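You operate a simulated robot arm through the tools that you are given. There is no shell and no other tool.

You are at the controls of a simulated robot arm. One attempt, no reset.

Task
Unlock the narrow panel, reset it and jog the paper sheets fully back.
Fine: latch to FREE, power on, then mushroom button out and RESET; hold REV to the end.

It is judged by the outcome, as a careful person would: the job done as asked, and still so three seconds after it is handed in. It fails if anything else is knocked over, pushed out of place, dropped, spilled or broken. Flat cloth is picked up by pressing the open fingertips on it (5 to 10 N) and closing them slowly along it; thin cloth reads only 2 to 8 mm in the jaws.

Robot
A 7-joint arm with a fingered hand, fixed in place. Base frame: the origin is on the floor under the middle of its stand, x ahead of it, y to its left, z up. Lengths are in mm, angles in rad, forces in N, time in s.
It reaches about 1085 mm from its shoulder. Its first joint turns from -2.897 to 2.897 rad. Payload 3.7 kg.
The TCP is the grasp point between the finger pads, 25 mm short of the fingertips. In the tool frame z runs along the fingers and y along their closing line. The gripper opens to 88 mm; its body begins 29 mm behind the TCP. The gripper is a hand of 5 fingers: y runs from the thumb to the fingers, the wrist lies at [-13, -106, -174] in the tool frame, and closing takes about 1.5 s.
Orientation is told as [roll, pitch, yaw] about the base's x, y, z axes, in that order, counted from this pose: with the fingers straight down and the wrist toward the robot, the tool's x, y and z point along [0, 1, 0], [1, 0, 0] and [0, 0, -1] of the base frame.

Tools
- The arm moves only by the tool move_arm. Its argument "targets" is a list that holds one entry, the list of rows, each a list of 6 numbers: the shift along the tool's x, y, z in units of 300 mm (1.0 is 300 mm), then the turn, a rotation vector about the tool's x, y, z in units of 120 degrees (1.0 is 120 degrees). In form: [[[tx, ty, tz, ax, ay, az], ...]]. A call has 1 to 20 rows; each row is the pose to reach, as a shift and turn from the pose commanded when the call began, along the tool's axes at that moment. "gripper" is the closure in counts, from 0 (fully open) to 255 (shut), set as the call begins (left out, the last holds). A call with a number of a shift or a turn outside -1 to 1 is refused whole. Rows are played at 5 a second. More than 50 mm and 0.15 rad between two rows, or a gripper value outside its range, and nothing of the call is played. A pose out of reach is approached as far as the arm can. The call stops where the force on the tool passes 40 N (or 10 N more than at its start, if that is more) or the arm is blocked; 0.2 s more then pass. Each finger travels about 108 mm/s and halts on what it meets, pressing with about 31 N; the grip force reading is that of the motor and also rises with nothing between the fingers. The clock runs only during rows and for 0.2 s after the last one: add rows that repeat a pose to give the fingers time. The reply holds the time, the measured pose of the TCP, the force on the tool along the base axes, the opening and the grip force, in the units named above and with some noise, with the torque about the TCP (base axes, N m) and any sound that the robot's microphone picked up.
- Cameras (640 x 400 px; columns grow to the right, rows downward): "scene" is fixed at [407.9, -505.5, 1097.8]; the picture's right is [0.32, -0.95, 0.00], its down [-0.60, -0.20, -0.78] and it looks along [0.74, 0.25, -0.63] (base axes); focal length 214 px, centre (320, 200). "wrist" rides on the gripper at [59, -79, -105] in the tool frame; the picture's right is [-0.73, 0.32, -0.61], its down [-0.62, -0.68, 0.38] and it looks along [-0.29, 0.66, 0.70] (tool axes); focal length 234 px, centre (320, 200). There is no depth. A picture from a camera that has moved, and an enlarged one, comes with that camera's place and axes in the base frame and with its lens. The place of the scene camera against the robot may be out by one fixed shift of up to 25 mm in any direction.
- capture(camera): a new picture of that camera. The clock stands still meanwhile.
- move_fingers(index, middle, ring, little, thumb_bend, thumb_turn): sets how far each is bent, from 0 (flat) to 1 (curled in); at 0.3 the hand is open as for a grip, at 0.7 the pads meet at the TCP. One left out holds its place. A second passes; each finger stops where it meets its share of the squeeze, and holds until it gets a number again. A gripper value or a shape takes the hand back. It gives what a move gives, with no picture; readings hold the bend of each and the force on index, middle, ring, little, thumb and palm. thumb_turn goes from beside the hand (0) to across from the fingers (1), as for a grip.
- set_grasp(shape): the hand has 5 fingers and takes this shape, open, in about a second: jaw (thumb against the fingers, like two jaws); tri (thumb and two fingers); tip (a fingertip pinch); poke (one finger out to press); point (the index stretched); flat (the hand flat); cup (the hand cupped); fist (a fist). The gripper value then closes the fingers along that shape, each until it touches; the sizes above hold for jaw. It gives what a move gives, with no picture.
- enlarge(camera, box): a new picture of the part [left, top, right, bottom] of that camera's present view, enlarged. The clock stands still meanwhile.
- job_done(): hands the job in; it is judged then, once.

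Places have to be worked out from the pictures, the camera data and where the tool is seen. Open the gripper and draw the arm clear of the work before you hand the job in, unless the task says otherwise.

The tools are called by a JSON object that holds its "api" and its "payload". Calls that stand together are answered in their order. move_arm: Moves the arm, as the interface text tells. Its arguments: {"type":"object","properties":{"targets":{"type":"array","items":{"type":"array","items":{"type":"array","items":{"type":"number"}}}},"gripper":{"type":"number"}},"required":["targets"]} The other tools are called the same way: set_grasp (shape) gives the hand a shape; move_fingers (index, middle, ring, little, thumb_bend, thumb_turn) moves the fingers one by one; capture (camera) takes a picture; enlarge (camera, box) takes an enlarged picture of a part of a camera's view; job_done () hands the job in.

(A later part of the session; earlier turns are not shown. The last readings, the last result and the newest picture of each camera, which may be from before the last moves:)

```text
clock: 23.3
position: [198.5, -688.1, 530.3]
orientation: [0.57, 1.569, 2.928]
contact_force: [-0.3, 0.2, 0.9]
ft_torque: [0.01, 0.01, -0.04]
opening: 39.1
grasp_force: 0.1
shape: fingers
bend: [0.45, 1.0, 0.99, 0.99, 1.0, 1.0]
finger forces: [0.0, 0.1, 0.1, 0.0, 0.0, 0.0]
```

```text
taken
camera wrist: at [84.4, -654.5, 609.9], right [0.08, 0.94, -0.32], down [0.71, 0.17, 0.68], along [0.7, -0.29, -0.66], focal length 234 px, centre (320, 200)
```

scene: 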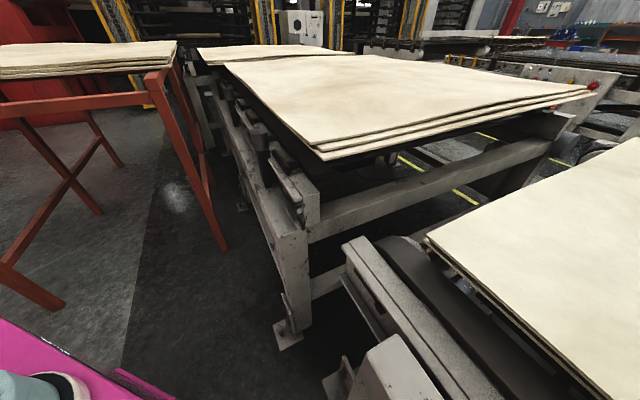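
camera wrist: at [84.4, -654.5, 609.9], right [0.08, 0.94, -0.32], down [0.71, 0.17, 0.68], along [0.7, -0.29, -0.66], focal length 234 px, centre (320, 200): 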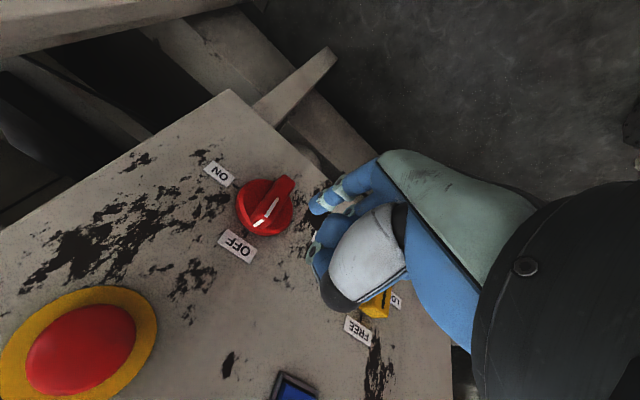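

Now advance 60 mm beside the handle's upper left.

{"api": "move_arm", "payload": {"targets": [[[-0.005, 0, 0.08, 0, 0, 0], [-0.005, 0, 0.15, 0, 0, 0], [-0.005, 0, 0.2, 0, 0, 0], [-0.005, 0, 0.2, 0, 0, 0]]]}}

{"api": "enlarge", "payload": {"camera": "wrist", "box": [180, 80, 380, 260]}}

```text
clock: 24.3
position: [241.9, -728.8, 528.8]
orientation: [0.686, 1.569, 3.043]
contact_force: [-0.3, 1.1, 0.5]
ft_torque: [-0.01, 0.03, 0.0]
opening: 38.7
grasp_force: 0.1
shape: fingers
bend: [0.45, 1.0, 0.99, 0.99, 1.0, 1.0]
finger forces: [0.0, 0.0, 0.0, 0.0, 0.0, 0.1]
```

```text
2.22 times, centred on (280, 170) of wrist
camera zoom: at [129.1, -696.1, 608.0], right [0.08, 0.94, -0.32], down [0.71, 0.17, 0.68], along [0.7, -0.29, -0.66], focal length 520 px, centre (409, 267)
```

zoom: 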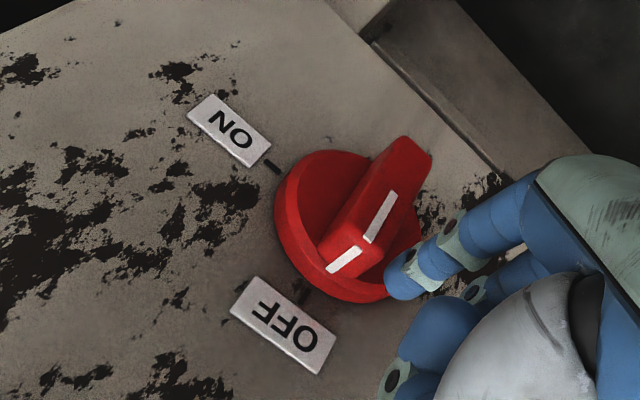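

The finger is beside the handle's pointer end. I push it to the right along an arc, first half.

{"api": "move_arm", "payload": {"targets": [[[0.0128, 0, 0, 0, 0, 0], [0.0257, 0.001, 0, 0, 0, 0], [0.0357, -0.0051, 0, 0, 0, 0], [0.0457, -0.0113, 0, 0, 0, 0], [0.057, -0.0147, 0, 0, 0, 0], [0.0683, -0.018, 0, 0, 0, 0], [0.08, -0.0183, 0, 0, 0, 0], [0.0917, -0.0187, 0, 0, 0, 0]]]}}

{"api": "enlarge", "payload": {"camera": "wrist", "box": [180, 80, 380, 260]}}

```text
clock: 26.1
position: [221.4, -747.0, 534.6]
orientation: [0.655, 1.569, 3.013]
contact_force: [1.7, -0.1, 0.3]
ft_torque: [0.01, 0.02, 0.03]
opening: 38.8
grasp_force: 0.1
shape: fingers
bend: [0.45, 1.0, 0.99, 0.99, 1.0, 1.0]
finger forces: [0.7, 0.0, 0.1, 0.0, 0.1, 0.0]
```

```text
2.22 times, centred on (280, 170) of wrist
camera zoom: at [108.4, -714.0, 614.5], right [0.08, 0.94, -0.32], down [0.71, 0.17, 0.68], along [0.7, -0.29, -0.66], focal length 520 px, centre (409, 267)
```

zoom: 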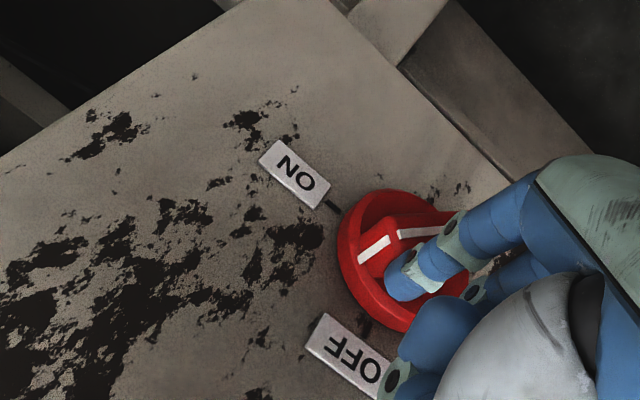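

About 40° turned with little force. Continuing to ON.

{"api": "move_arm", "payload": {"targets": [[[0.0115, 0.0028, 0, 0, 0, 0], [0.023, 0.0057, 0, 0, 0, 0], [0.0333, 0.0112, 0, 0, 0, 0], [0.0437, 0.0167, 0, 0, 0, 0], [0.0522, 0.0248, 0, 0, 0, 0], [0.0607, 0.033, 0, 0, 0, 0], [0.0607, 0.033, 0, 0, 0, 0]]]}}

{"api": "enlarge", "payload": {"camera": "wrist", "box": [180, 80, 380, 260]}}

```text
clock: 27.7
position: [209.9, -763.0, 524.9]
orientation: [0.677, 1.569, 3.034]
contact_force: [-0.3, 0.1, 0.8]
ft_torque: [0.03, -0.02, 0.04]
opening: 38.6
grasp_force: 0.5
shape: fingers
bend: [0.46, 1.0, 0.99, 0.99, 1.0, 1.0]
finger forces: [0.6, 0.1, 0.0, 0.1, 0.1, 0.0]
```

```text
2.22 times, centred on (280, 170) of wrist
camera zoom: at [95.4, -727.8, 604.9], right [0.08, 0.94, -0.32], down [0.71, 0.17, 0.68], along [0.7, -0.29, -0.66], focal length 520 px, centre (409, 267)
```

zoom: 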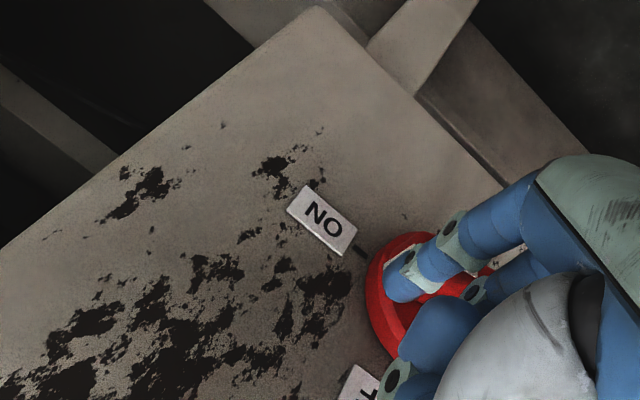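

The handle is hidden now; I press down a bit further to find the ON stop.

{"api": "move_arm", "payload": {"targets": [[[0.0027, 0.0073, 0, 0, 0, 0], [0.005, 0.0147, 0, 0, 0, 0], [0.006, 0.022, 0, 0, 0, 0], [0.006, 0.022, 0, 0, 0, 0]]]}}

{"api": "enlarge", "payload": {"camera": "wrist", "box": [180, 80, 380, 260]}}

```text
clock: 28.7
position: [207.6, -760.6, 519.2]
orientation: [0.608, 1.571, 2.965]
contact_force: [-0.4, 0.0, -0.6]
ft_torque: [-0.03, 0.02, 0.01]
opening: 38.9
grasp_force: 0.1
shape: fingers
bend: [0.45, 1.0, 0.99, 0.99, 1.0, 1.0]
finger forces: [0.0, 0.1, 0.1, 0.0, 0.1, 0.1]
```

```text
2.22 times, centred on (280, 170) of wrist
camera zoom: at [94.1, -729.1, 599.1], right [0.08, 0.94, -0.32], down [0.71, 0.17, 0.68], along [0.7, -0.29, -0.66], focal length 520 px, centre (409, 267)
```

zoom: 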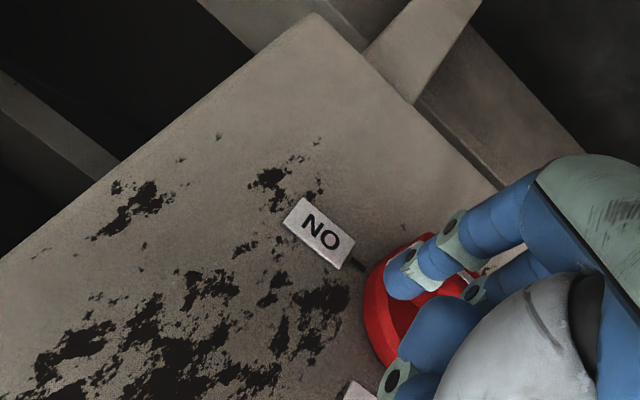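

The force vanished, so it either snapped over or slipped. I back out and look.

{"api": "move_arm", "payload": {"targets": [[[0, -0.05, 0, 0, 0, 0], [0, -0.05, -0.1, 0, 0, 0], [0, -0.05, -0.2, 0, 0, 0], [-0.1, -0.05, -0.25, 0, 0, 0], [-0.15, -0.05, -0.25, 0, 0, 0], [-0.15, -0.05, -0.25, 0, 0, 0]]]}}

{"api": "capture", "payload": {"camera": "wrist"}}

{"api": "enlarge", "payload": {"camera": "wrist", "box": [180, 130, 320, 290]}}

```text
clock: 30.1
position: [185.1, -678.5, 534.7]
orientation: [0.65, 1.568, 3.01]
contact_force: [-0.5, -1.5, 0.4]
ft_torque: [0.0, 0.0, 0.0]
opening: 39.0
grasp_force: 0.1
shape: fingers
bend: [0.45, 1.0, 0.99, 0.99, 1.0, 1.0]
finger forces: [0.0, 0.1, 0.0, 0.1, 0.0, 0.1]
```

```text
taken
camera wrist: at [71.7, -645.3, 614.2], right [0.08, 0.94, -0.32], down [0.71, 0.17, 0.68], along [0.7, -0.29, -0.66], focal length 234 px, centre (320, 200)
```

wrist: 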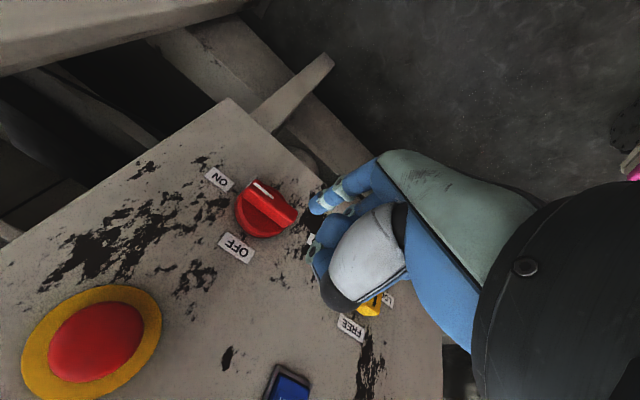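

```text
2.50 times, centred on (250, 210) of wrist
camera zoom: at [71.7, -645.3, 614.2], right [0.08, 0.94, -0.32], down [0.71, 0.17, 0.68], along [0.7, -0.29, -0.66], focal length 585 px, centre (495, 175)
```

zoom: 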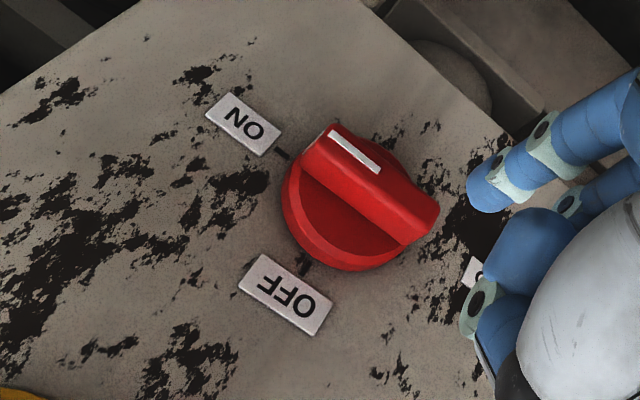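

The switch is at ON (line horizontal at z≈469). Next the mushroom: I go in front of it (407, 620) at 150 mm and form the tri shape.

{"api": "move_arm", "payload": {"targets": [[[0.0483, -0.0711, -0.0217, 0, 0, 0], [0.0967, -0.1422, -0.0433, 0, 0, 0], [0.145, -0.2133, -0.065, 0, 0, 0], [0.1933, -0.2843, -0.0867, 0, 0, 0], [0.1933, -0.2843, -0.0867, 0, 0, 0]]]}}

{"api": "set_grasp", "payload": {"shape": "tri"}}

{"api": "capture", "payload": {"camera": "wrist"}}

```text
clock: 31.3
position: [127.9, -698.9, 620.8]
orientation: [0.569, 1.567, 2.929]
contact_force: [-0.6, -0.3, 0.2]
ft_torque: [0.0, -0.01, 0.01]
opening: 39.1
grasp_force: 0.0
shape: fingers
bend: [0.45, 1.0, 0.99, 0.99, 1.0, 1.0]
finger forces: [0.0, 0.0, 0.0, 0.0, 0.0, 0.0]
```

```text
clock: 32.2
position: [129.4, -699.0, 619.2]
orientation: [0.599, 1.569, 2.959]
contact_force: [0.2, 0.4, 0.6]
ft_torque: [0.0, -0.02, 0.0]
opening: 87.7
grasp_force: 0.2
shape: tri
bend: [0.3, 0.3, 0.99, 0.99, 0.3, 0.98]
finger forces: [0.0, 0.1, 0.0, 0.0, 0.1, 0.0]
```

```text
taken
camera wrist: at [15.0, -666.3, 699.6], right [0.08, 0.94, -0.32], down [0.71, 0.17, 0.68], along [0.7, -0.29, -0.66], focal length 234 px, centre (320, 200)
```

wrist: 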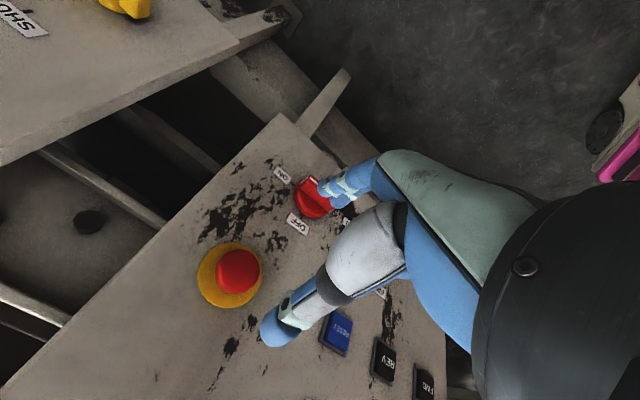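

I'll zoom on the mushroom and the fingers to align.

{"api": "enlarge", "payload": {"camera": "wrist", "box": [170, 220, 330, 360]}}

{"api": "enlarge", "payload": {"camera": "wrist", "box": [250, 140, 450, 300]}}

```text
2.86 times, centred on (250, 290) of wrist
camera zoom: at [15.0, -666.3, 699.6], right [0.08, 0.94, -0.32], down [0.71, 0.17, 0.68], along [0.7, -0.29, -0.66], focal length 669 px, centre (520, -57)
```

zoom: 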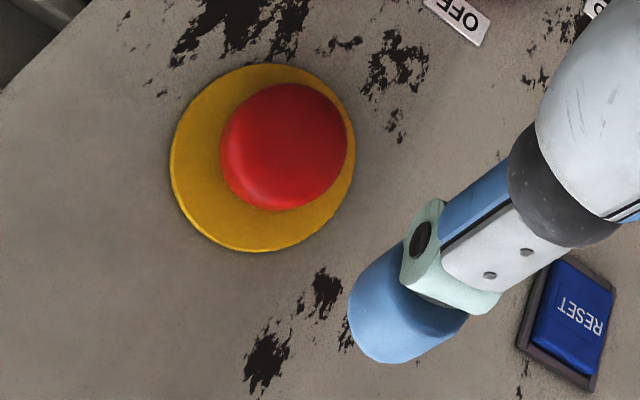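

```text
2.50 times, centred on (350, 220) of wrist
camera zoom: at [15.0, -666.3, 699.6], right [0.08, 0.94, -0.32], down [0.71, 0.17, 0.68], along [0.7, -0.29, -0.66], focal length 585 px, centre (245, 150)
```

zoom: 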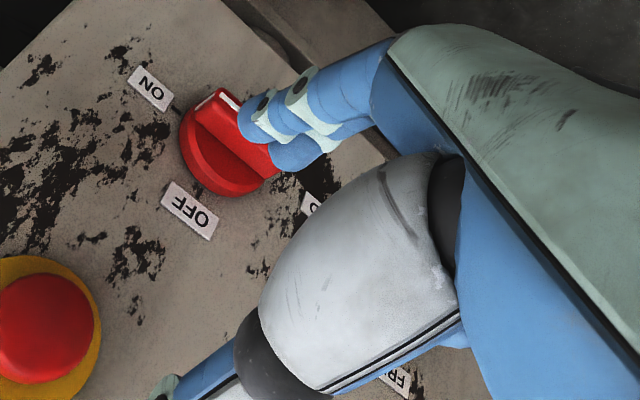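

Fingers straddle the mushroom axis, thumb above and two fingers below. I refine the axis to about (409, 621.5) and advance 80 mm.

{"api": "move_arm", "payload": {"targets": [[[0.02, -0.0067, 0.0667, 0, 0, 0], [0.02, -0.0067, 0.1333, 0, 0, 0], [0.02, -0.0067, 0.2, 0, 0, 0], [0.02, -0.0067, 0.2667, 0, 0, 0], [0.02, -0.0067, 0.2667, 0, 0, 0]]]}}

{"api": "capture", "payload": {"camera": "wrist"}}

```text
clock: 33.4
position: [179.6, -761.1, 622.7]
orientation: [0.552, 1.57, 2.91]
contact_force: [-1.3, 0.5, -0.6]
ft_torque: [-0.01, -0.01, -0.02]
opening: 87.8
grasp_force: 0.2
shape: tri
bend: [0.3, 0.3, 0.99, 0.99, 0.3, 0.98]
finger forces: [0.1, 0.0, 0.0, 0.0, 0.0, 0.1]
```

```text
taken
camera wrist: at [66.1, -728.2, 702.3], right [0.08, 0.94, -0.32], down [0.71, 0.17, 0.68], along [0.7, -0.29, -0.66], focal length 234 px, centre (320, 200)
```

wrist: 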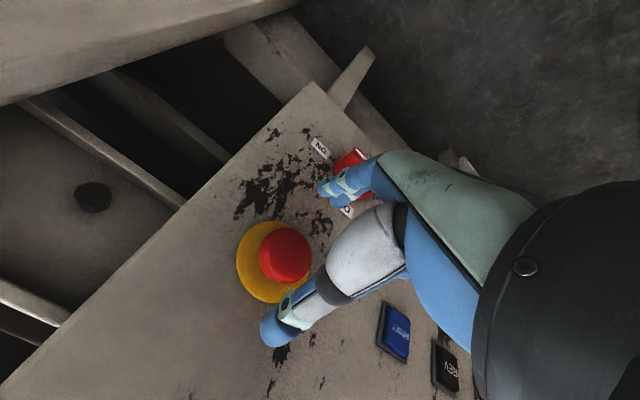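

Aligned within 2 mm. Advancing 28 mm so the fingertips surround the cap.

{"api": "move_arm", "payload": {"targets": [[[0, 0, 0.04, 0, 0, 0], [0, 0, 0.07, 0, 0, 0], [0, 0, 0.0933, 0, 0, 0], [0, 0, 0.0933, 0, 0, 0]]]}}

{"api": "enlarge", "payload": {"camera": "wrist", "box": [220, 140, 400, 360]}}

```text
clock: 34.4
position: [198.8, -780.8, 621.3]
orientation: [0.491, 1.567, 2.848]
contact_force: [0.5, 0.0, 0.1]
ft_torque: [-0.03, 0.04, 0.03]
opening: 87.8
grasp_force: 0.1
shape: tri
bend: [0.3, 0.3, 0.99, 0.99, 0.3, 0.98]
finger forces: [0.1, 0.0, 0.1, 0.1, 0.0, 0.1]
```

```text
1.82 times, centred on (310, 250) of wrist
camera zoom: at [85.8, -747.2, 700.9], right [0.08, 0.94, -0.32], down [0.71, 0.17, 0.68], along [0.7, -0.29, -0.66], focal length 426 px, centre (338, 109)
```

zoom: 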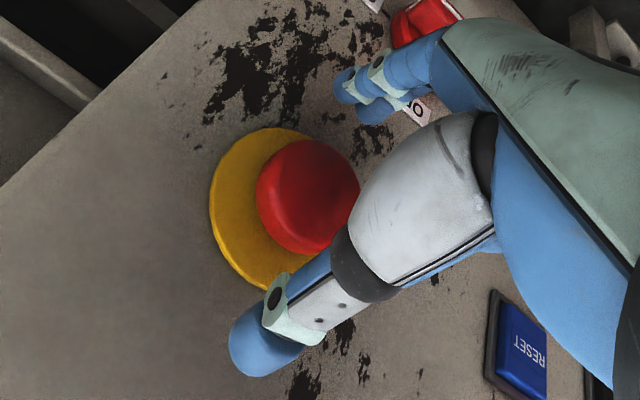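

The cap is between thumb and fingers. Closing the grip on it.

{"api": "move_arm", "payload": {"targets": [[[0, 0, 0, 0, 0, 0], [0, 0, 0, 0, 0, 0], [0, 0, 0, 0, 0, 0], [0, 0, 0, 0, 0, 0], [0, 0, 0, 0, 0, 0], [0, 0, 0, 0, 0, 0], [0, 0, 0, 0, 0, 0]]], "gripper": 200}}

{"api": "enlarge", "payload": {"camera": "wrist", "box": [220, 140, 400, 360]}}

```text
clock: 36.0
position: [199.4, -780.3, 621.7]
orientation: [0.619, 1.57, 2.978]
contact_force: [-3.9, -0.5, 0.4]
ft_torque: [0.0, 0.02, -0.06]
opening: 29.2
grasp_force: 31.0
shape: tri
bend: [0.74, 0.51, 1.0, 1.0, 0.74, 1.0]
finger forces: [13.5, 13.7, 0.1, 0.0, 27.9, 0.0]
```

```text
1.82 times, centred on (310, 250) of wrist
camera zoom: at [85.4, -747.1, 701.1], right [0.08, 0.94, -0.32], down [0.71, 0.17, 0.68], along [0.7, -0.29, -0.66], focal length 426 px, centre (338, 109)
```

zoom: 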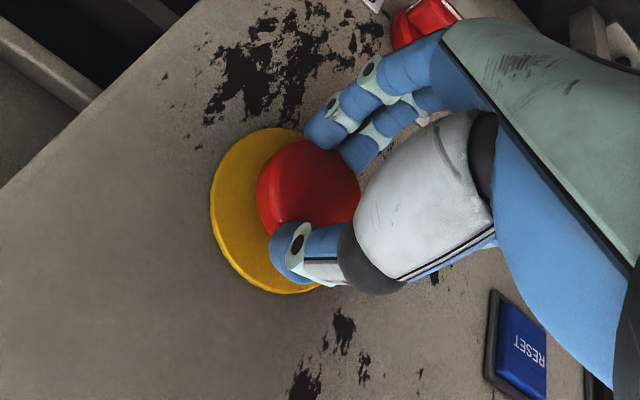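

Thumb, index and middle grip the cap with about 28 N. I pull straight out slowly.

{"api": "move_arm", "payload": {"targets": [[[0, 0, -0.0067, 0, 0, 0], [0, 0, -0.0133, 0, 0, 0], [0, 0, -0.02, 0, 0, 0], [0, 0, -0.0267, 0, 0, 0], [0, 0, -0.0333, 0, 0, 0], [0, 0, -0.04, 0, 0, 0], [0, 0, -0.04, 0, 0, 0]]]}}

{"api": "enlarge", "payload": {"camera": "wrist", "box": [220, 140, 400, 360]}}

```text
clock: 37.6
position: [191.7, -770.7, 620.2]
orientation: [0.317, 1.565, 2.674]
contact_force: [0.8, -0.3, -10.9]
ft_torque: [0.21, 0.26, 0.05]
opening: 24.7
grasp_force: 30.9
shape: tri
bend: [0.76, 0.53, 1.0, 1.0, 0.84, 1.0]
finger forces: [0.0, 10.4, 0.0, 0.0, 0.0, 0.1]
```

```text
1.82 times, centred on (310, 250) of wrist
camera zoom: at [77.4, -738.4, 700.2], right [0.08, 0.94, -0.32], down [0.71, 0.17, 0.68], along [0.69, -0.28, -0.66], focal length 426 px, centre (338, 109)
```

zoom: 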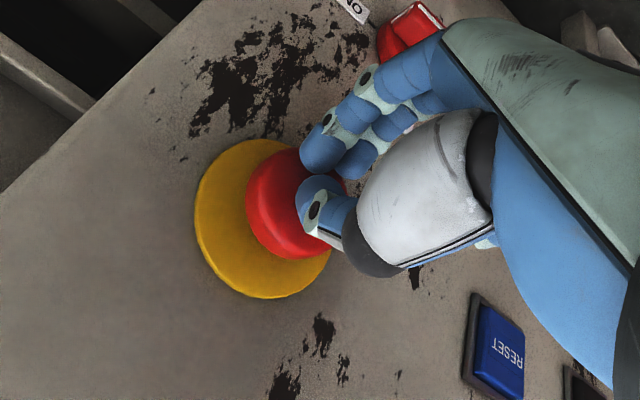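

The fingers slid off the cap rather than pulling it. I open, back off and look at whether the cap moved.

{"api": "move_arm", "payload": {"targets": [[[0, 0, 0, 0, 0, 0], [0, 0, 0, 0, 0, 0], [0, 0, 0, 0, 0, 0], [0, 0, 0, 0, 0, 0], [0, 0, 0, 0, 0, 0], [0, 0, -0.05, 0, 0, 0], [0, 0, -0.1, 0, 0, 0], [0, 0, -0.1, 0, 0, 0]]], "gripper": 0}}

{"api": "capture", "payload": {"camera": "wrist"}}

{"api": "enlarge", "payload": {"camera": "wrist", "box": [220, 180, 360, 320]}}

```text
clock: 39.4
position: [168.9, -750.9, 620.3]
orientation: [0.592, 1.569, 2.952]
contact_force: [-0.3, -0.3, -0.4]
ft_torque: [0.01, 0.03, 0.02]
opening: 87.4
grasp_force: 0.2
shape: tri
bend: [0.3, 0.3, 0.99, 0.99, 0.3, 0.98]
finger forces: [0.1, 0.0, 0.0, 0.0, 0.0, 0.0]
```

```text
taken
camera wrist: at [56.3, -717.4, 700.9], right [0.08, 0.94, -0.32], down [0.71, 0.17, 0.68], along [0.7, -0.29, -0.66], focal length 234 px, centre (320, 200)
```

wrist: 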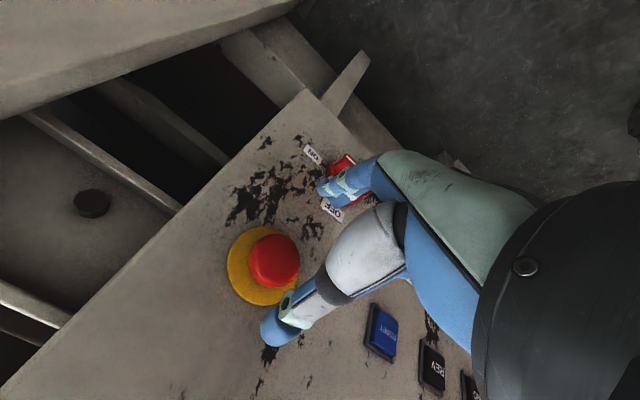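

```text
2.86 times, centred on (290, 250) of wrist
camera zoom: at [56.3, -717.4, 700.9], right [0.08, 0.94, -0.32], down [0.71, 0.17, 0.68], along [0.7, -0.29, -0.66], focal length 669 px, centre (406, 57)
```

zoom: 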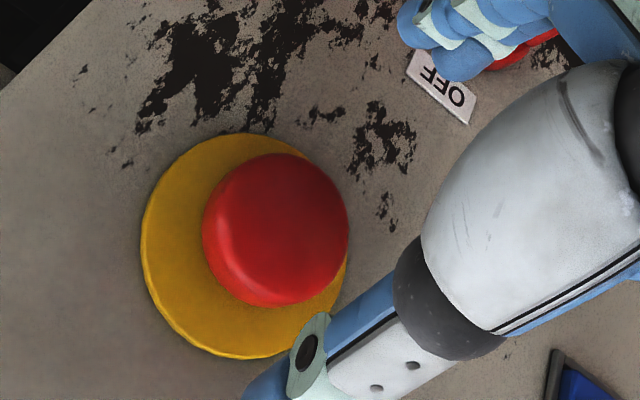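

The cap still stands at about 20 mm, so it has not moved. I'll look closely at its rim for a neck or arrows.

{"api": "enlarge", "payload": {"camera": "wrist", "box": [235, 215, 315, 305]}}

```text
4.44 times, centred on (275, 260) of wrist
camera zoom: at [56.3, -717.4, 700.9], right [0.08, 0.94, -0.32], down [0.71, 0.17, 0.68], along [0.7, -0.29, -0.66], focal length 1041 px, centre (520, -67)
```

zoom: 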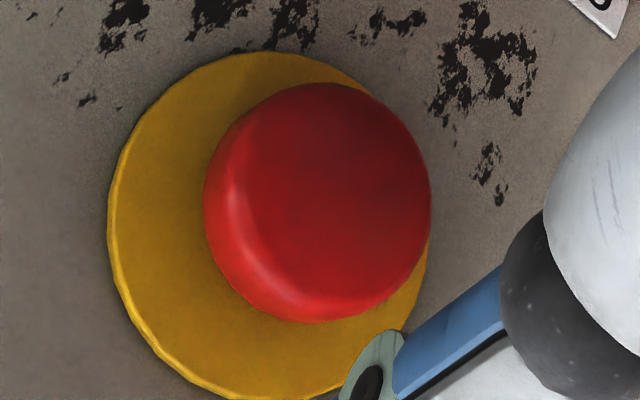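

The cap has a rounded rim and no pull came of it, so it is probably a turn-to-release type. I'll roll the hand back 50° at this standoff to have room for a clockwise twist.

{"api": "move_arm", "payload": {"targets": [[[-0.001, -0.0014, 0, 0, 0, -0.0694], [-0.002, -0.0028, 0, 0, 0, -0.1389], [-0.003, -0.0042, 0, 0, 0, -0.2083], [-0.004, -0.0056, 0, 0, 0, -0.2778], [-0.005, -0.0069, 0, 0, 0, -0.3472], [-0.005, -0.0083, 0, 0, 0, -0.4167], [-0.005, -0.0083, 0, 0, 0, -0.4167]]]}}

{"api": "capture", "payload": {"camera": "wrist"}}

```text
clock: 41.0
position: [171.6, -749.4, 624.3]
orientation: [1.569, 0.694, -2.356]
contact_force: [-0.2, 0.5, 0.5]
ft_torque: [-0.04, -0.01, 0.0]
opening: 87.7
grasp_force: 0.0
shape: tri
bend: [0.3, 0.3, 0.99, 0.99, 0.3, 0.98]
finger forces: [0.0, 0.1, 0.0, 0.1, 0.1, 0.1]
```

```text
taken
camera wrist: at [115.4, -658.7, 720.2], right [-0.28, 0.58, -0.76], down [0.92, 0.38, -0.04], along [0.27, -0.72, -0.64], focal length 234 px, centre (320, 200)
```

wrist: 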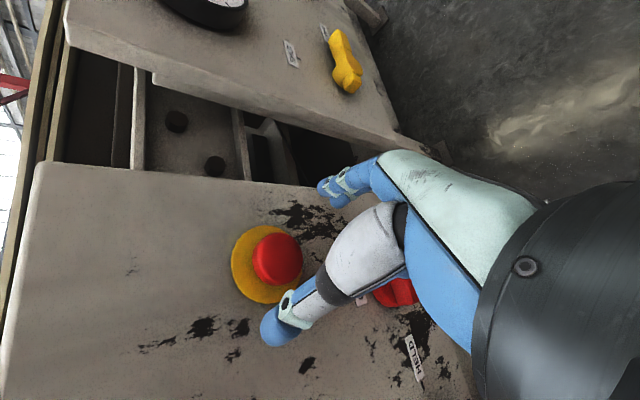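

The cap centre lies exactly on the tool axis in the picture. Advance 43 mm and close firmly.

{"api": "move_arm", "payload": {"targets": [[[0, 0, 0.05, 0, 0, 0], [0, 0, 0.1, 0, 0, 0], [0, 0, 0.1433, 0, 0, 0], [0, 0, 0.1433, 0, 0, 0]]]}}

{"api": "move_arm", "payload": {"targets": [[[0, 0, 0, 0, 0, 0], [0, 0, 0, 0, 0, 0], [0, 0, 0, 0, 0, 0], [0, 0, 0, 0, 0, 0], [0, 0, 0, 0, 0, 0], [0, 0, 0, 0, 0, 0], [0, 0, 0, 0, 0, 0], [0, 0, 0, 0, 0, 0]]], "gripper": 255}}

{"api": "enlarge", "payload": {"camera": "wrist", "box": [220, 140, 400, 360]}}

```text
clock: 42.0
position: [201.6, -780.1, 623.8]
orientation: [1.57, 0.696, -2.356]
contact_force: [0.2, -0.2, 0.3]
ft_torque: [-0.01, -0.02, 0.0]
opening: 87.8
grasp_force: 0.0
shape: tri
bend: [0.3, 0.3, 0.99, 0.99, 0.3, 0.98]
finger forces: [0.1, 0.0, 0.0, 0.0, 0.0, 0.0]
```

```text
clock: 43.8
position: [202.7, -780.1, 623.8]
orientation: [1.57, 0.696, -2.357]
contact_force: [-3.4, 2.7, 2.1]
ft_torque: [-0.06, -0.03, -0.01]
opening: 30.9
grasp_force: 31.3
shape: tri
bend: [0.74, 0.48, 1.0, 1.0, 0.74, 1.0]
finger forces: [12.9, 13.7, 0.0, 0.0, 28.0, 0.1]
```

```text
1.82 times, centred on (310, 250) of wrist
camera zoom: at [145.7, -689.9, 720.2], right [-0.28, 0.58, -0.76], down [0.92, 0.38, -0.04], along [0.27, -0.72, -0.65], focal length 426 px, centre (338, 109)
```

zoom: 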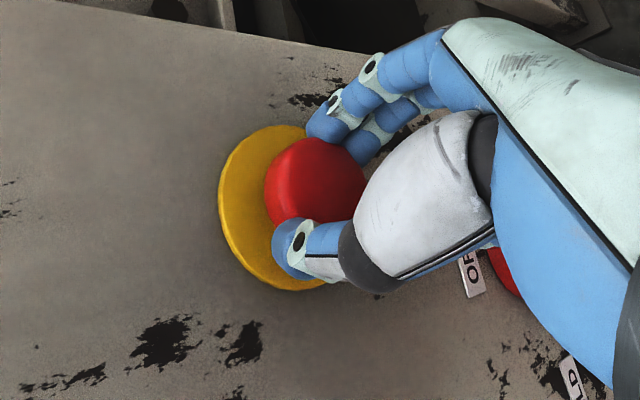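

Good three-finger grip. Twisting clockwise 45° first, slowly.

{"api": "move_arm", "payload": {"targets": [[[0, 0, 0, 0, 0, 0.0417], [0, 0, 0, 0, 0, 0.0833], [0, 0, 0, 0, 0, 0.125], [0, 0, 0, 0, 0, 0.1667], [0, 0, 0, 0, 0, 0.2083], [0, 0, 0, 0, 0, 0.25], [0, 0, 0, 0, 0, 0.2917], [0, 0, 0, 0, 0, 0.3333], [0, 0, 0, 0, 0, 0.375], [0, 0, 0, 0, 0, 0.375]]]}}

{"api": "enlarge", "payload": {"camera": "wrist", "box": [220, 140, 400, 360]}}

```text
clock: 46.0
position: [203.2, -777.7, 622.7]
orientation: [1.525, 1.486, -2.398]
contact_force: [-5.3, -1.8, -1.6]
ft_torque: [0.16, 0.35, -0.16]
opening: 27.0
grasp_force: 31.4
shape: tri
bend: [0.75, 0.49, 1.0, 1.0, 0.74, 1.0]
finger forces: [18.8, 14.8, 0.0, 0.0, 23.9, 0.0]
```

```text
1.82 times, centred on (310, 250) of wrist
camera zoom: at [94.4, -741.3, 706.7], right [0.06, 0.92, -0.38], down [0.75, 0.21, 0.62], along [0.66, -0.32, -0.68], focal length 426 px, centre (338, 109)
```

zoom: 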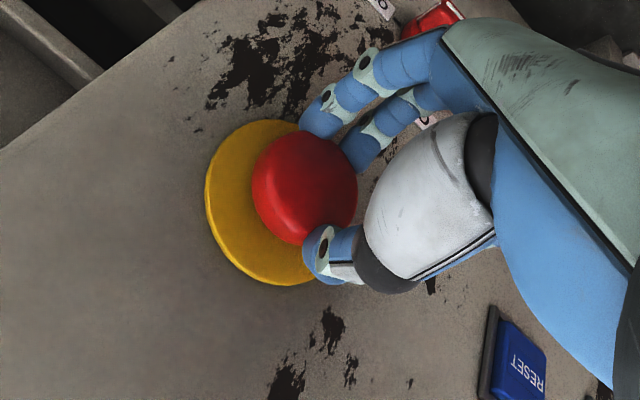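

Still gripping after the turn. While holding it turned, I pull out 10 mm gently to see if it follows.

{"api": "move_arm", "payload": {"targets": [[[0, 0, -0.0067, 0, 0, 0], [0, 0, -0.0133, 0, 0, 0], [0, 0, -0.02, 0, 0, 0], [0, 0, -0.0267, 0, 0, 0], [0, 0, -0.0267, 0, 0, 0]]]}}

{"api": "enlarge", "payload": {"camera": "wrist", "box": [220, 140, 400, 360]}}

```text
clock: 47.2
position: [197.0, -774.1, 622.9]
orientation: [1.538, 1.481, -2.386]
contact_force: [1.9, 7.7, -4.7]
ft_torque: [0.37, 0.3, 0.02]
opening: 27.0
grasp_force: 30.8
shape: tri
bend: [0.74, 0.49, 1.0, 1.0, 0.74, 1.0]
finger forces: [17.7, 17.4, 0.1, 0.0, 23.5, 0.0]
```

```text
1.82 times, centred on (310, 250) of wrist
camera zoom: at [87.9, -736.2, 707.6], right [0.06, 0.92, -0.38], down [0.75, 0.21, 0.62], along [0.65, -0.33, -0.68], focal length 426 px, centre (338, 109)
```

zoom: 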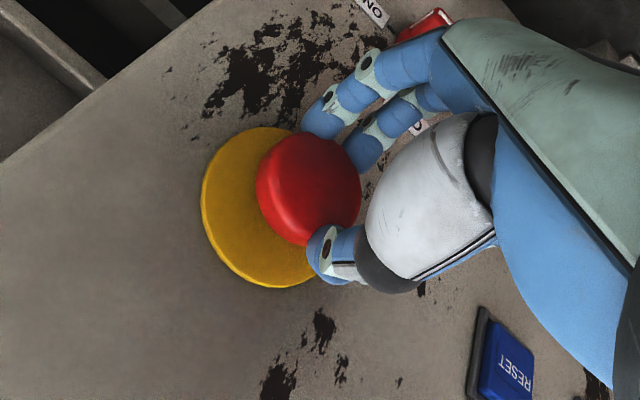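

The cap stayed with the fingers while they moved out about 7 mm. I release, back off and check its height.

{"api": "move_arm", "payload": {"targets": [[[0, 0, 0, 0, 0, 0], [0, 0, 0, 0, 0, 0], [0, 0, 0, 0, 0, 0], [0, 0, 0, 0, 0, 0], [0, 0, 0, 0, 0, 0], [0, 0, -0.04, 0, 0, 0], [0, 0, -0.09, 0, 0, 0], [0, 0, -0.12, 0, 0, 0], [0, 0, -0.12, 0, 0, 0]]], "gripper": 0}}

{"api": "enlarge", "payload": {"camera": "wrist", "box": [220, 180, 360, 320]}}

{"api": "capture", "payload": {"camera": "wrist"}}

```text
clock: 49.2
position: [170.2, -749.6, 623.1]
orientation: [1.549, 1.482, -2.377]
contact_force: [0.3, 0.0, -0.9]
ft_torque: [0.02, -0.03, 0.0]
opening: 87.4
grasp_force: 0.0
shape: tri
bend: [0.3, 0.3, 0.99, 0.99, 0.3, 0.98]
finger forces: [0.0, 0.0, 0.0, 0.1, 0.0, 0.1]
```

```text
2.86 times, centred on (290, 250) of wrist
camera zoom: at [61.8, -710.9, 707.3], right [0.06, 0.92, -0.38], down [0.75, 0.21, 0.62], along [0.66, -0.33, -0.68], focal length 669 px, centre (406, 57)
```

zoom: 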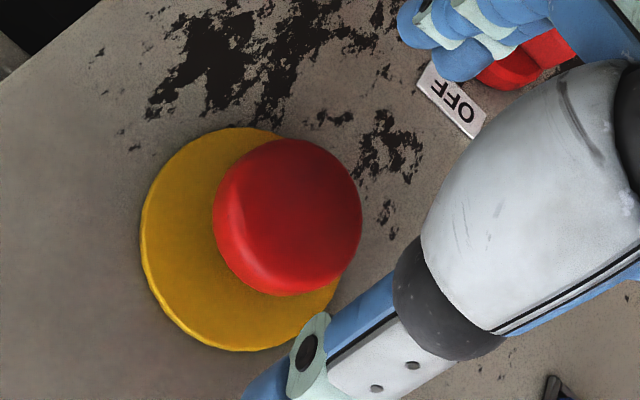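

```text
taken
camera wrist: at [61.8, -710.9, 707.3], right [0.06, 0.92, -0.38], down [0.75, 0.21, 0.62], along [0.66, -0.33, -0.68], focal length 234 px, centre (320, 200)
```

wrist: 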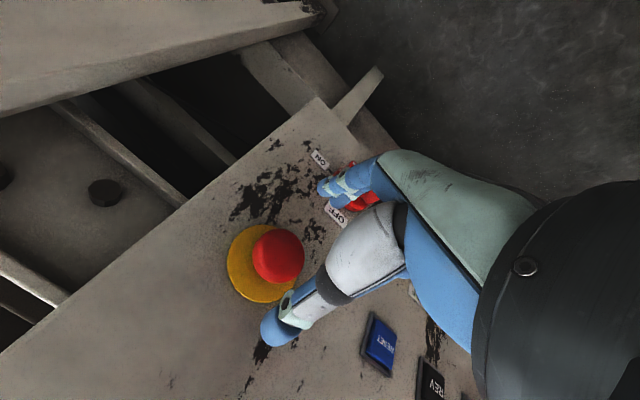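

The cap now stands about 7 mm further out: the mushroom is released. I back away to a viewpoint from which the lamps are visible, and shape the hand for poking.

{"api": "move_arm", "payload": {"targets": [[[-0.04, -0.035, -0.11, 0, 0, 0.0085], [-0.11, -0.09, -0.22, 0, 0, 0.017], [-0.19, -0.155, -0.33, 0, 0, 0.0255], [-0.265, -0.22, -0.44, 0, 0, 0.034], [-0.342, -0.287, -0.5513, 0, 0, 0.0425], [-0.342, -0.287, -0.5513, 0, 0, 0.0425]]]}}

{"api": "set_grasp", "payload": {"shape": "poke"}}

{"api": "move_fingers", "payload": {"index": 0.45, "middle": 1.0}}

{"api": "capture", "payload": {"camera": "wrist"}}

```text
clock: 50.6
position: [129.0, -554.3, 699.9]
orientation: [-0.1, 1.569, 2.259]
contact_force: [0.3, 0.0, 0.7]
ft_torque: [0.01, 0.02, 0.01]
opening: 87.5
grasp_force: 0.0
shape: tri
bend: [0.3, 0.3, 0.99, 0.99, 0.3, 0.98]
finger forces: [0.0, 0.0, 0.1, 0.0, 0.0, 0.0]
```

```text
clock: 51.5
position: [129.0, -552.9, 699.7]
orientation: [-0.133, 1.57, 2.225]
contact_force: [0.1, -0.8, -1.0]
ft_torque: [-0.03, 0.04, 0.01]
opening: 0.2
grasp_force: 0.0
shape: poke
bend: [0.7, 0.7, 0.99, 0.99, 1.0, 1.0]
finger forces: [0.0, 0.1, 0.0, 0.1, 0.0, 0.1]
```

```text
clock: 52.5
position: [127.3, -553.6, 699.5]
orientation: [-0.128, 1.57, 2.23]
contact_force: [0.2, -0.1, -1.0]
ft_torque: [-0.01, -0.04, -0.03]
opening: 39.0
grasp_force: 0.0
shape: fingers
bend: [0.45, 1.0, 0.99, 0.99, 1.0, 1.0]
finger forces: [0.1, 0.1, 0.1, 0.1, 0.0, 0.1]
```

```text
taken
camera wrist: at [15.3, -521.2, 779.7], right [0.08, 0.94, -0.32], down [0.71, 0.17, 0.68], along [0.7, -0.28, -0.66], focal length 234 px, centre (320, 200)
```

wrist: 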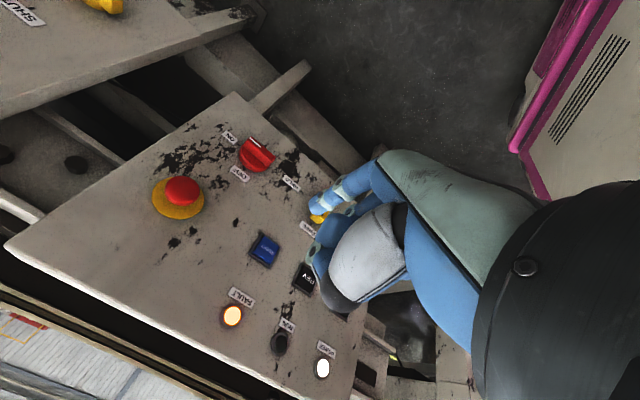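

POWER is lit white and FAULT amber, as expected before the reset. I move the fingertip in front of RESET (255, 610).

{"api": "move_arm", "payload": {"targets": [[[-0.0323, 0.035, 0.1023, 0, 0, 0], [-0.0645, 0.07, 0.2047, 0, 0, 0], [-0.0968, 0.105, 0.307, 0, 0, 0], [-0.129, 0.14, 0.4094, 0, 0, 0], [-0.1613, 0.175, 0.5117, 0, 0, 0], [-0.1613, 0.175, 0.5117, 0, 0, 0]]]}}

{"api": "capture", "payload": {"camera": "wrist"}}

{"api": "enlarge", "payload": {"camera": "wrist", "box": [230, 130, 390, 290]}}

```text
clock: 53.9
position: [274.2, -629.0, 646.1]
orientation: [-0.198, 1.57, 2.16]
contact_force: [0.5, -0.4, -0.4]
ft_torque: [-0.01, 0.0, -0.02]
opening: 38.8
grasp_force: 0.0
shape: fingers
bend: [0.45, 1.0, 0.99, 0.99, 1.0, 1.0]
finger forces: [0.1, 0.0, 0.0, 0.0, 0.1, 0.0]
```

```text
taken
camera wrist: at [160.6, -595.4, 727.5], right [0.08, 0.94, -0.32], down [0.71, 0.17, 0.68], along [0.7, -0.28, -0.66], focal length 234 px, centre (320, 200)
```

wrist: 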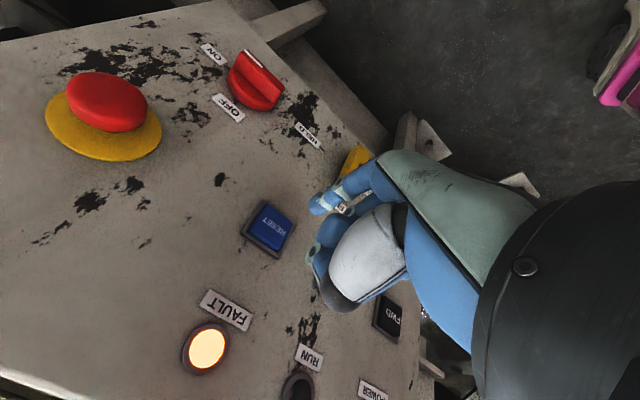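

```text
2.50 times, centred on (310, 210) of wrist
camera zoom: at [160.6, -595.4, 727.5], right [0.08, 0.94, -0.32], down [0.71, 0.17, 0.68], along [0.7, -0.28, -0.66], focal length 585 px, centre (345, 175)
```

zoom: 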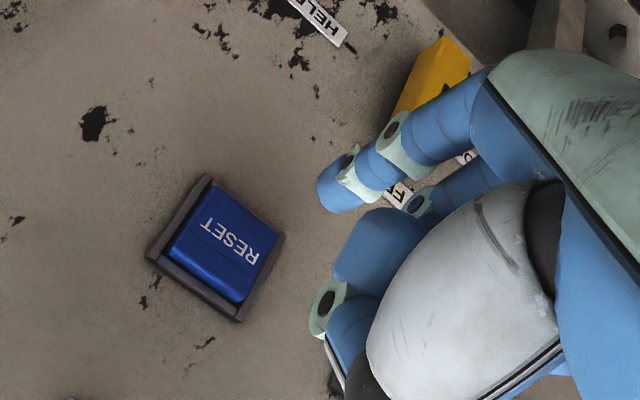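

The tip is close to level with RESET's centre; I shift 4 mm right and advance 45 mm.

{"api": "move_arm", "payload": {"targets": [[[0.0133, -0.0033, 0.05, 0, 0, 0], [0.0133, -0.0033, 0.1, 0, 0, 0], [0.0133, -0.0033, 0.15, 0, 0, 0], [0.0133, -0.0033, 0.15, 0, 0, 0]]]}}

{"api": "enlarge", "payload": {"camera": "wrist", "box": [230, 130, 390, 290]}}

```text
clock: 54.9
position: [302.7, -664.1, 647.6]
orientation: [-0.055, 1.569, 2.302]
contact_force: [-0.4, 0.1, 0.6]
ft_torque: [0.01, -0.01, -0.02]
opening: 38.7
grasp_force: 0.1
shape: fingers
bend: [0.45, 1.0, 0.99, 0.99, 1.0, 1.0]
finger forces: [0.1, 0.1, 0.0, 0.0, 0.0, 0.0]
```

```text
2.50 times, centred on (310, 210) of wrist
camera zoom: at [189.4, -631.1, 727.9], right [0.08, 0.94, -0.32], down [0.71, 0.17, 0.68], along [0.7, -0.28, -0.66], focal length 585 px, centre (345, 175)
```

zoom: 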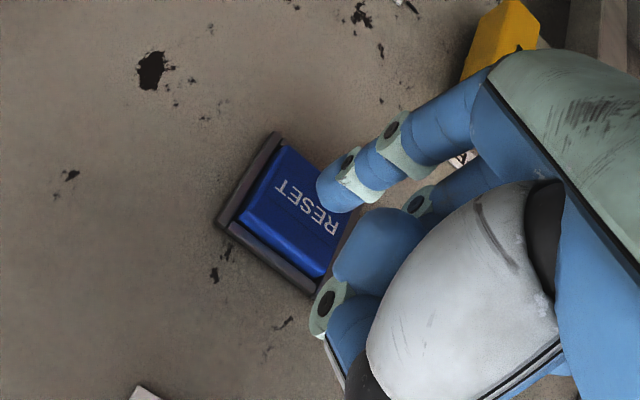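

Tip is over the button face. Pressing in small steps.

{"api": "move_arm", "payload": {"targets": [[[0.005, -0.01, 0.0083, 0, 0, 0], [0.005, -0.01, 0.0167, 0, 0, 0], [0.005, -0.01, 0.025, 0, 0, 0], [0.005, -0.01, 0.03, 0, 0, 0], [0.005, -0.01, 0.03, 0, 0, 0]]]}}

{"api": "capture", "payload": {"camera": "wrist"}}

```text
clock: 56.1
position: [307.6, -670.2, 651.1]
orientation: [-0.137, 1.569, 2.225]
contact_force: [-0.2, -0.6, 0.3]
ft_torque: [-0.01, 0.02, 0.0]
opening: 38.8
grasp_force: 0.1
shape: fingers
bend: [0.45, 1.0, 0.99, 0.99, 1.0, 1.0]
finger forces: [0.0, 0.0, 0.0, 0.2, 0.0, 0.1]
```

```text
taken
camera wrist: at [194.7, -637.6, 731.9], right [0.08, 0.94, -0.32], down [0.71, 0.17, 0.68], along [0.7, -0.28, -0.66], focal length 234 px, centre (320, 200)
```

wrist: 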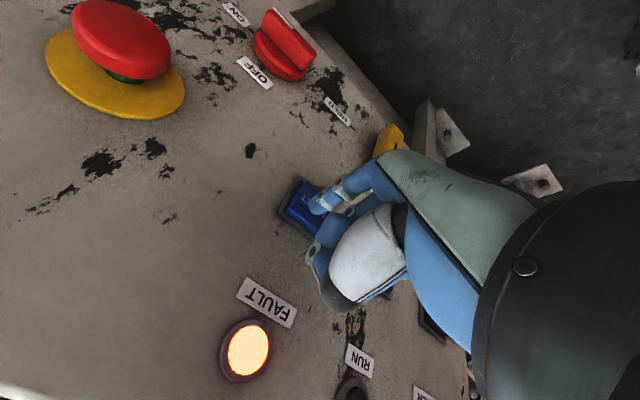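

The mushroom shows its green collar (released), and FAULT is in view. No contact yet; pressing on in small steps.

{"api": "move_arm", "payload": {"targets": [[[0, 0, 0.0067, 0, 0, 0], [0, 0, 0.0133, 0, 0, 0], [0, 0, 0.02, 0, 0, 0], [0, 0, 0.0267, 0, 0, 0], [0, 0, 0.0267, 0, 0, 0]]]}}

{"api": "capture", "payload": {"camera": "wrist"}}

```text
clock: 57.3
position: [312.3, -676.2, 651.5]
orientation: [-0.14, 1.569, 2.22]
contact_force: [0.3, 0.7, -0.1]
ft_torque: [0.0, 0.0, 0.02]
opening: 39.0
grasp_force: 0.2
shape: fingers
bend: [0.45, 1.0, 0.99, 0.99, 1.0, 1.0]
finger forces: [0.7, 0.0, 0.0, 0.1, 0.0, 0.0]
```

```text
taken
camera wrist: at [199.5, -643.3, 730.8], right [0.08, 0.94, -0.32], down [0.71, 0.17, 0.68], along [0.7, -0.28, -0.66], focal length 234 px, centre (320, 200)
```

wrist: 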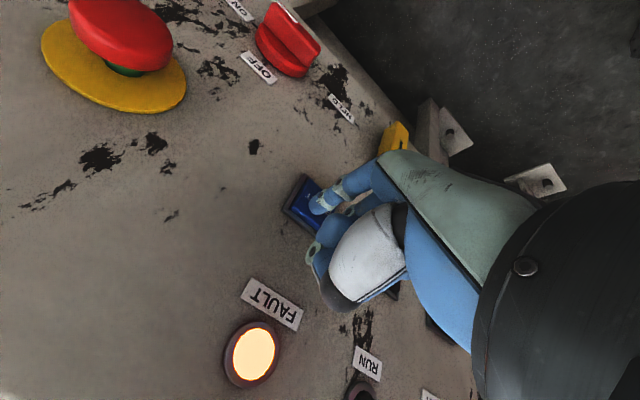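

First touch (0.7 N on the index). Pressing further by 6 mm.

{"api": "move_arm", "payload": {"targets": [[[0, 0, 0.0067, 0, 0, 0], [0, 0, 0.0133, 0, 0, 0], [0, 0, 0.02, 0, 0, 0], [0, 0, 0.02, 0, 0, 0]]]}}

{"api": "capture", "payload": {"camera": "wrist"}}

```text
clock: 58.3
position: [317.3, -680.4, 651.2]
orientation: [-0.107, 1.566, 2.249]
contact_force: [-11.1, 12.3, 2.3]
ft_torque: [0.4, 0.42, -0.12]
opening: 38.8
grasp_force: 8.2
shape: fingers
bend: [0.45, 1.0, 0.99, 0.99, 1.0, 1.0]
finger forces: [16.5, 0.0, 0.0, 0.0, 0.0, 0.1]
heard: click
```

```text
taken
camera wrist: at [203.0, -647.0, 730.8], right [0.08, 0.94, -0.32], down [0.71, 0.17, 0.68], along [0.7, -0.29, -0.66], focal length 234 px, centre (320, 200)
```

wrist: 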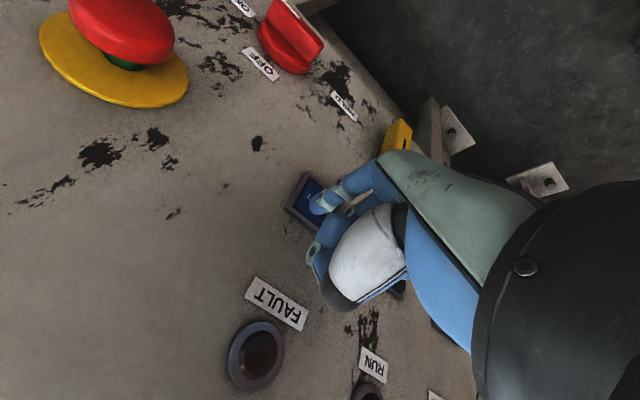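

Click heard and the FAULT lamp went out: reset done. I back off and move 88 mm left to REV.

{"api": "move_arm", "payload": {"targets": [[[0, 0, -0.05, 0, 0, 0], [0, 0, -0.15, 0, 0, 0], [-0.1, 0, -0.15, 0, 0, 0], [-0.2, 0, -0.15, 0, 0, 0], [-0.2933, 0, -0.15, 0, 0, 0], [-0.2933, 0, -0.15, 0, 0, 0]]]}}

{"api": "capture", "payload": {"camera": "wrist"}}

{"api": "enlarge", "payload": {"camera": "wrist", "box": [230, 130, 390, 290]}}

{"api": "capture", "payload": {"camera": "scene"}}

```text
clock: 59.7
position: [349.4, -587.2, 653.7]
orientation: [-0.01, 1.569, 2.348]
contact_force: [-0.2, 0.4, -0.4]
ft_torque: [-0.04, -0.01, -0.04]
opening: 39.2
grasp_force: 0.0
shape: fingers
bend: [0.45, 1.0, 0.99, 0.99, 1.0, 1.0]
finger forces: [0.1, 0.1, 0.0, 0.1, 0.1, 0.0]
```

```text
taken
camera wrist: at [235.5, -553.1, 733.4], right [0.08, 0.94, -0.32], down [0.71, 0.17, 0.68], along [0.7, -0.28, -0.66], focal length 234 px, centre (320, 200)
```

wrist: 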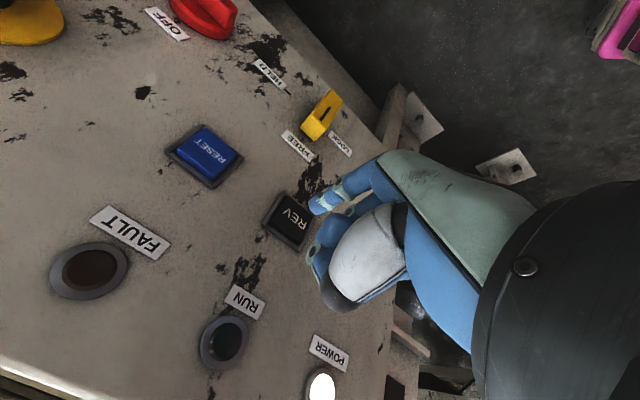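

```text
2.50 times, centred on (310, 210) of wrist
camera zoom: at [235.5, -553.1, 733.4], right [0.08, 0.94, -0.32], down [0.71, 0.17, 0.68], along [0.7, -0.28, -0.66], focal length 585 px, centre (345, 175)
```

zoom: 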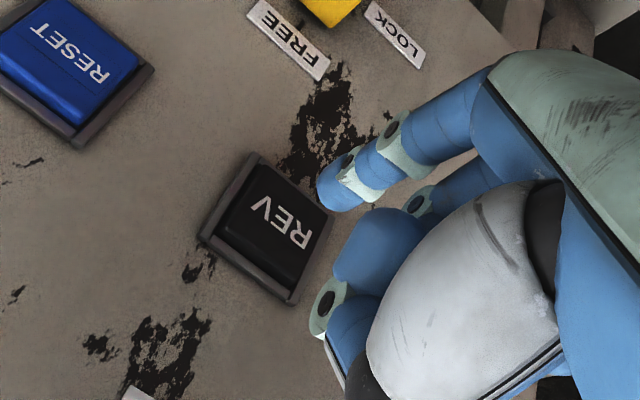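

```text
taken
```

scene: 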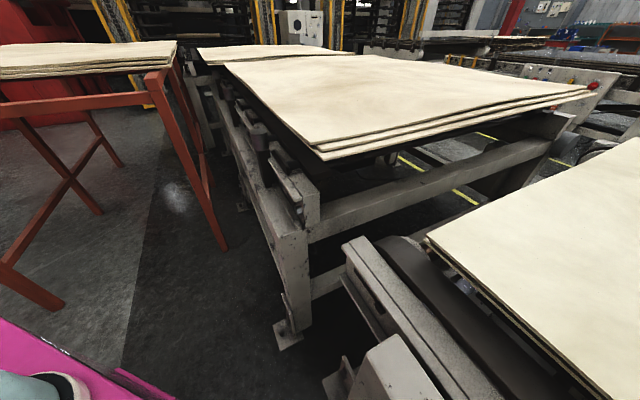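

Latch FREE, switch ON and FAULT out remain good; the fingertip is 35 mm before REV. I press it and hold while watching the sheets.

{"api": "move_arm", "payload": {"targets": [[[0, 0.0083, 0.05, 0, 0, 0], [0, 0.0083, 0.1, 0, 0, 0], [0, 0.0083, 0.12, 0, 0, 0], [0, 0.0083, 0.13, 0, 0, 0], [0, 0.0083, 0.1367, 0, 0, 0], [0, 0.0083, 0.1433, 0, 0, 0], [0, 0.0083, 0.1433, 0, 0, 0], [0, 0.0083, 0.1433, 0, 0, 0], [0, 0.0083, 0.1433, 0, 0, 0]]]}}

{"api": "capture", "payload": {"camera": "wrist"}}

{"api": "capture", "payload": {"camera": "scene"}}

```text
clock: 61.7
position: [378.7, -616.2, 650.1]
orientation: [-0.149, 1.569, 2.211]
contact_force: [-6.8, 7.3, 1.2]
ft_torque: [0.21, 0.2, -0.1]
opening: 39.2
grasp_force: 4.7
shape: fingers
bend: [0.45, 1.0, 0.99, 0.99, 1.0, 1.0]
finger forces: [9.8, 0.0, 0.0, 0.1, 0.1, 0.0]
heard: click
```

```text
taken
camera wrist: at [265.4, -582.9, 729.4], right [0.08, 0.94, -0.32], down [0.71, 0.17, 0.68], along [0.7, -0.28, -0.66], focal length 234 px, centre (320, 200)
```

wrist: 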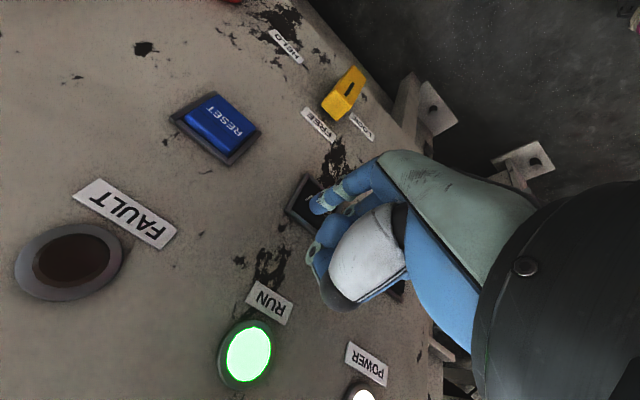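

```text
taken
```

scene: 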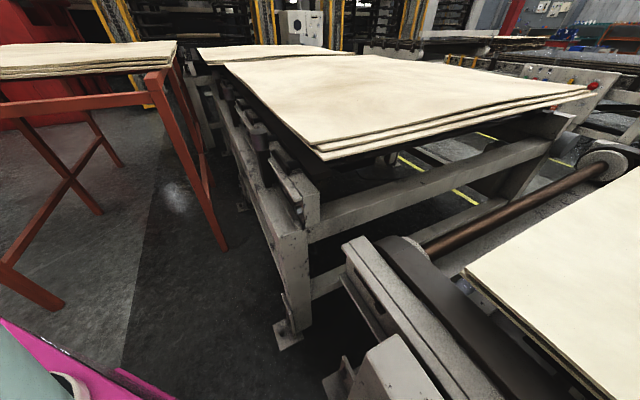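

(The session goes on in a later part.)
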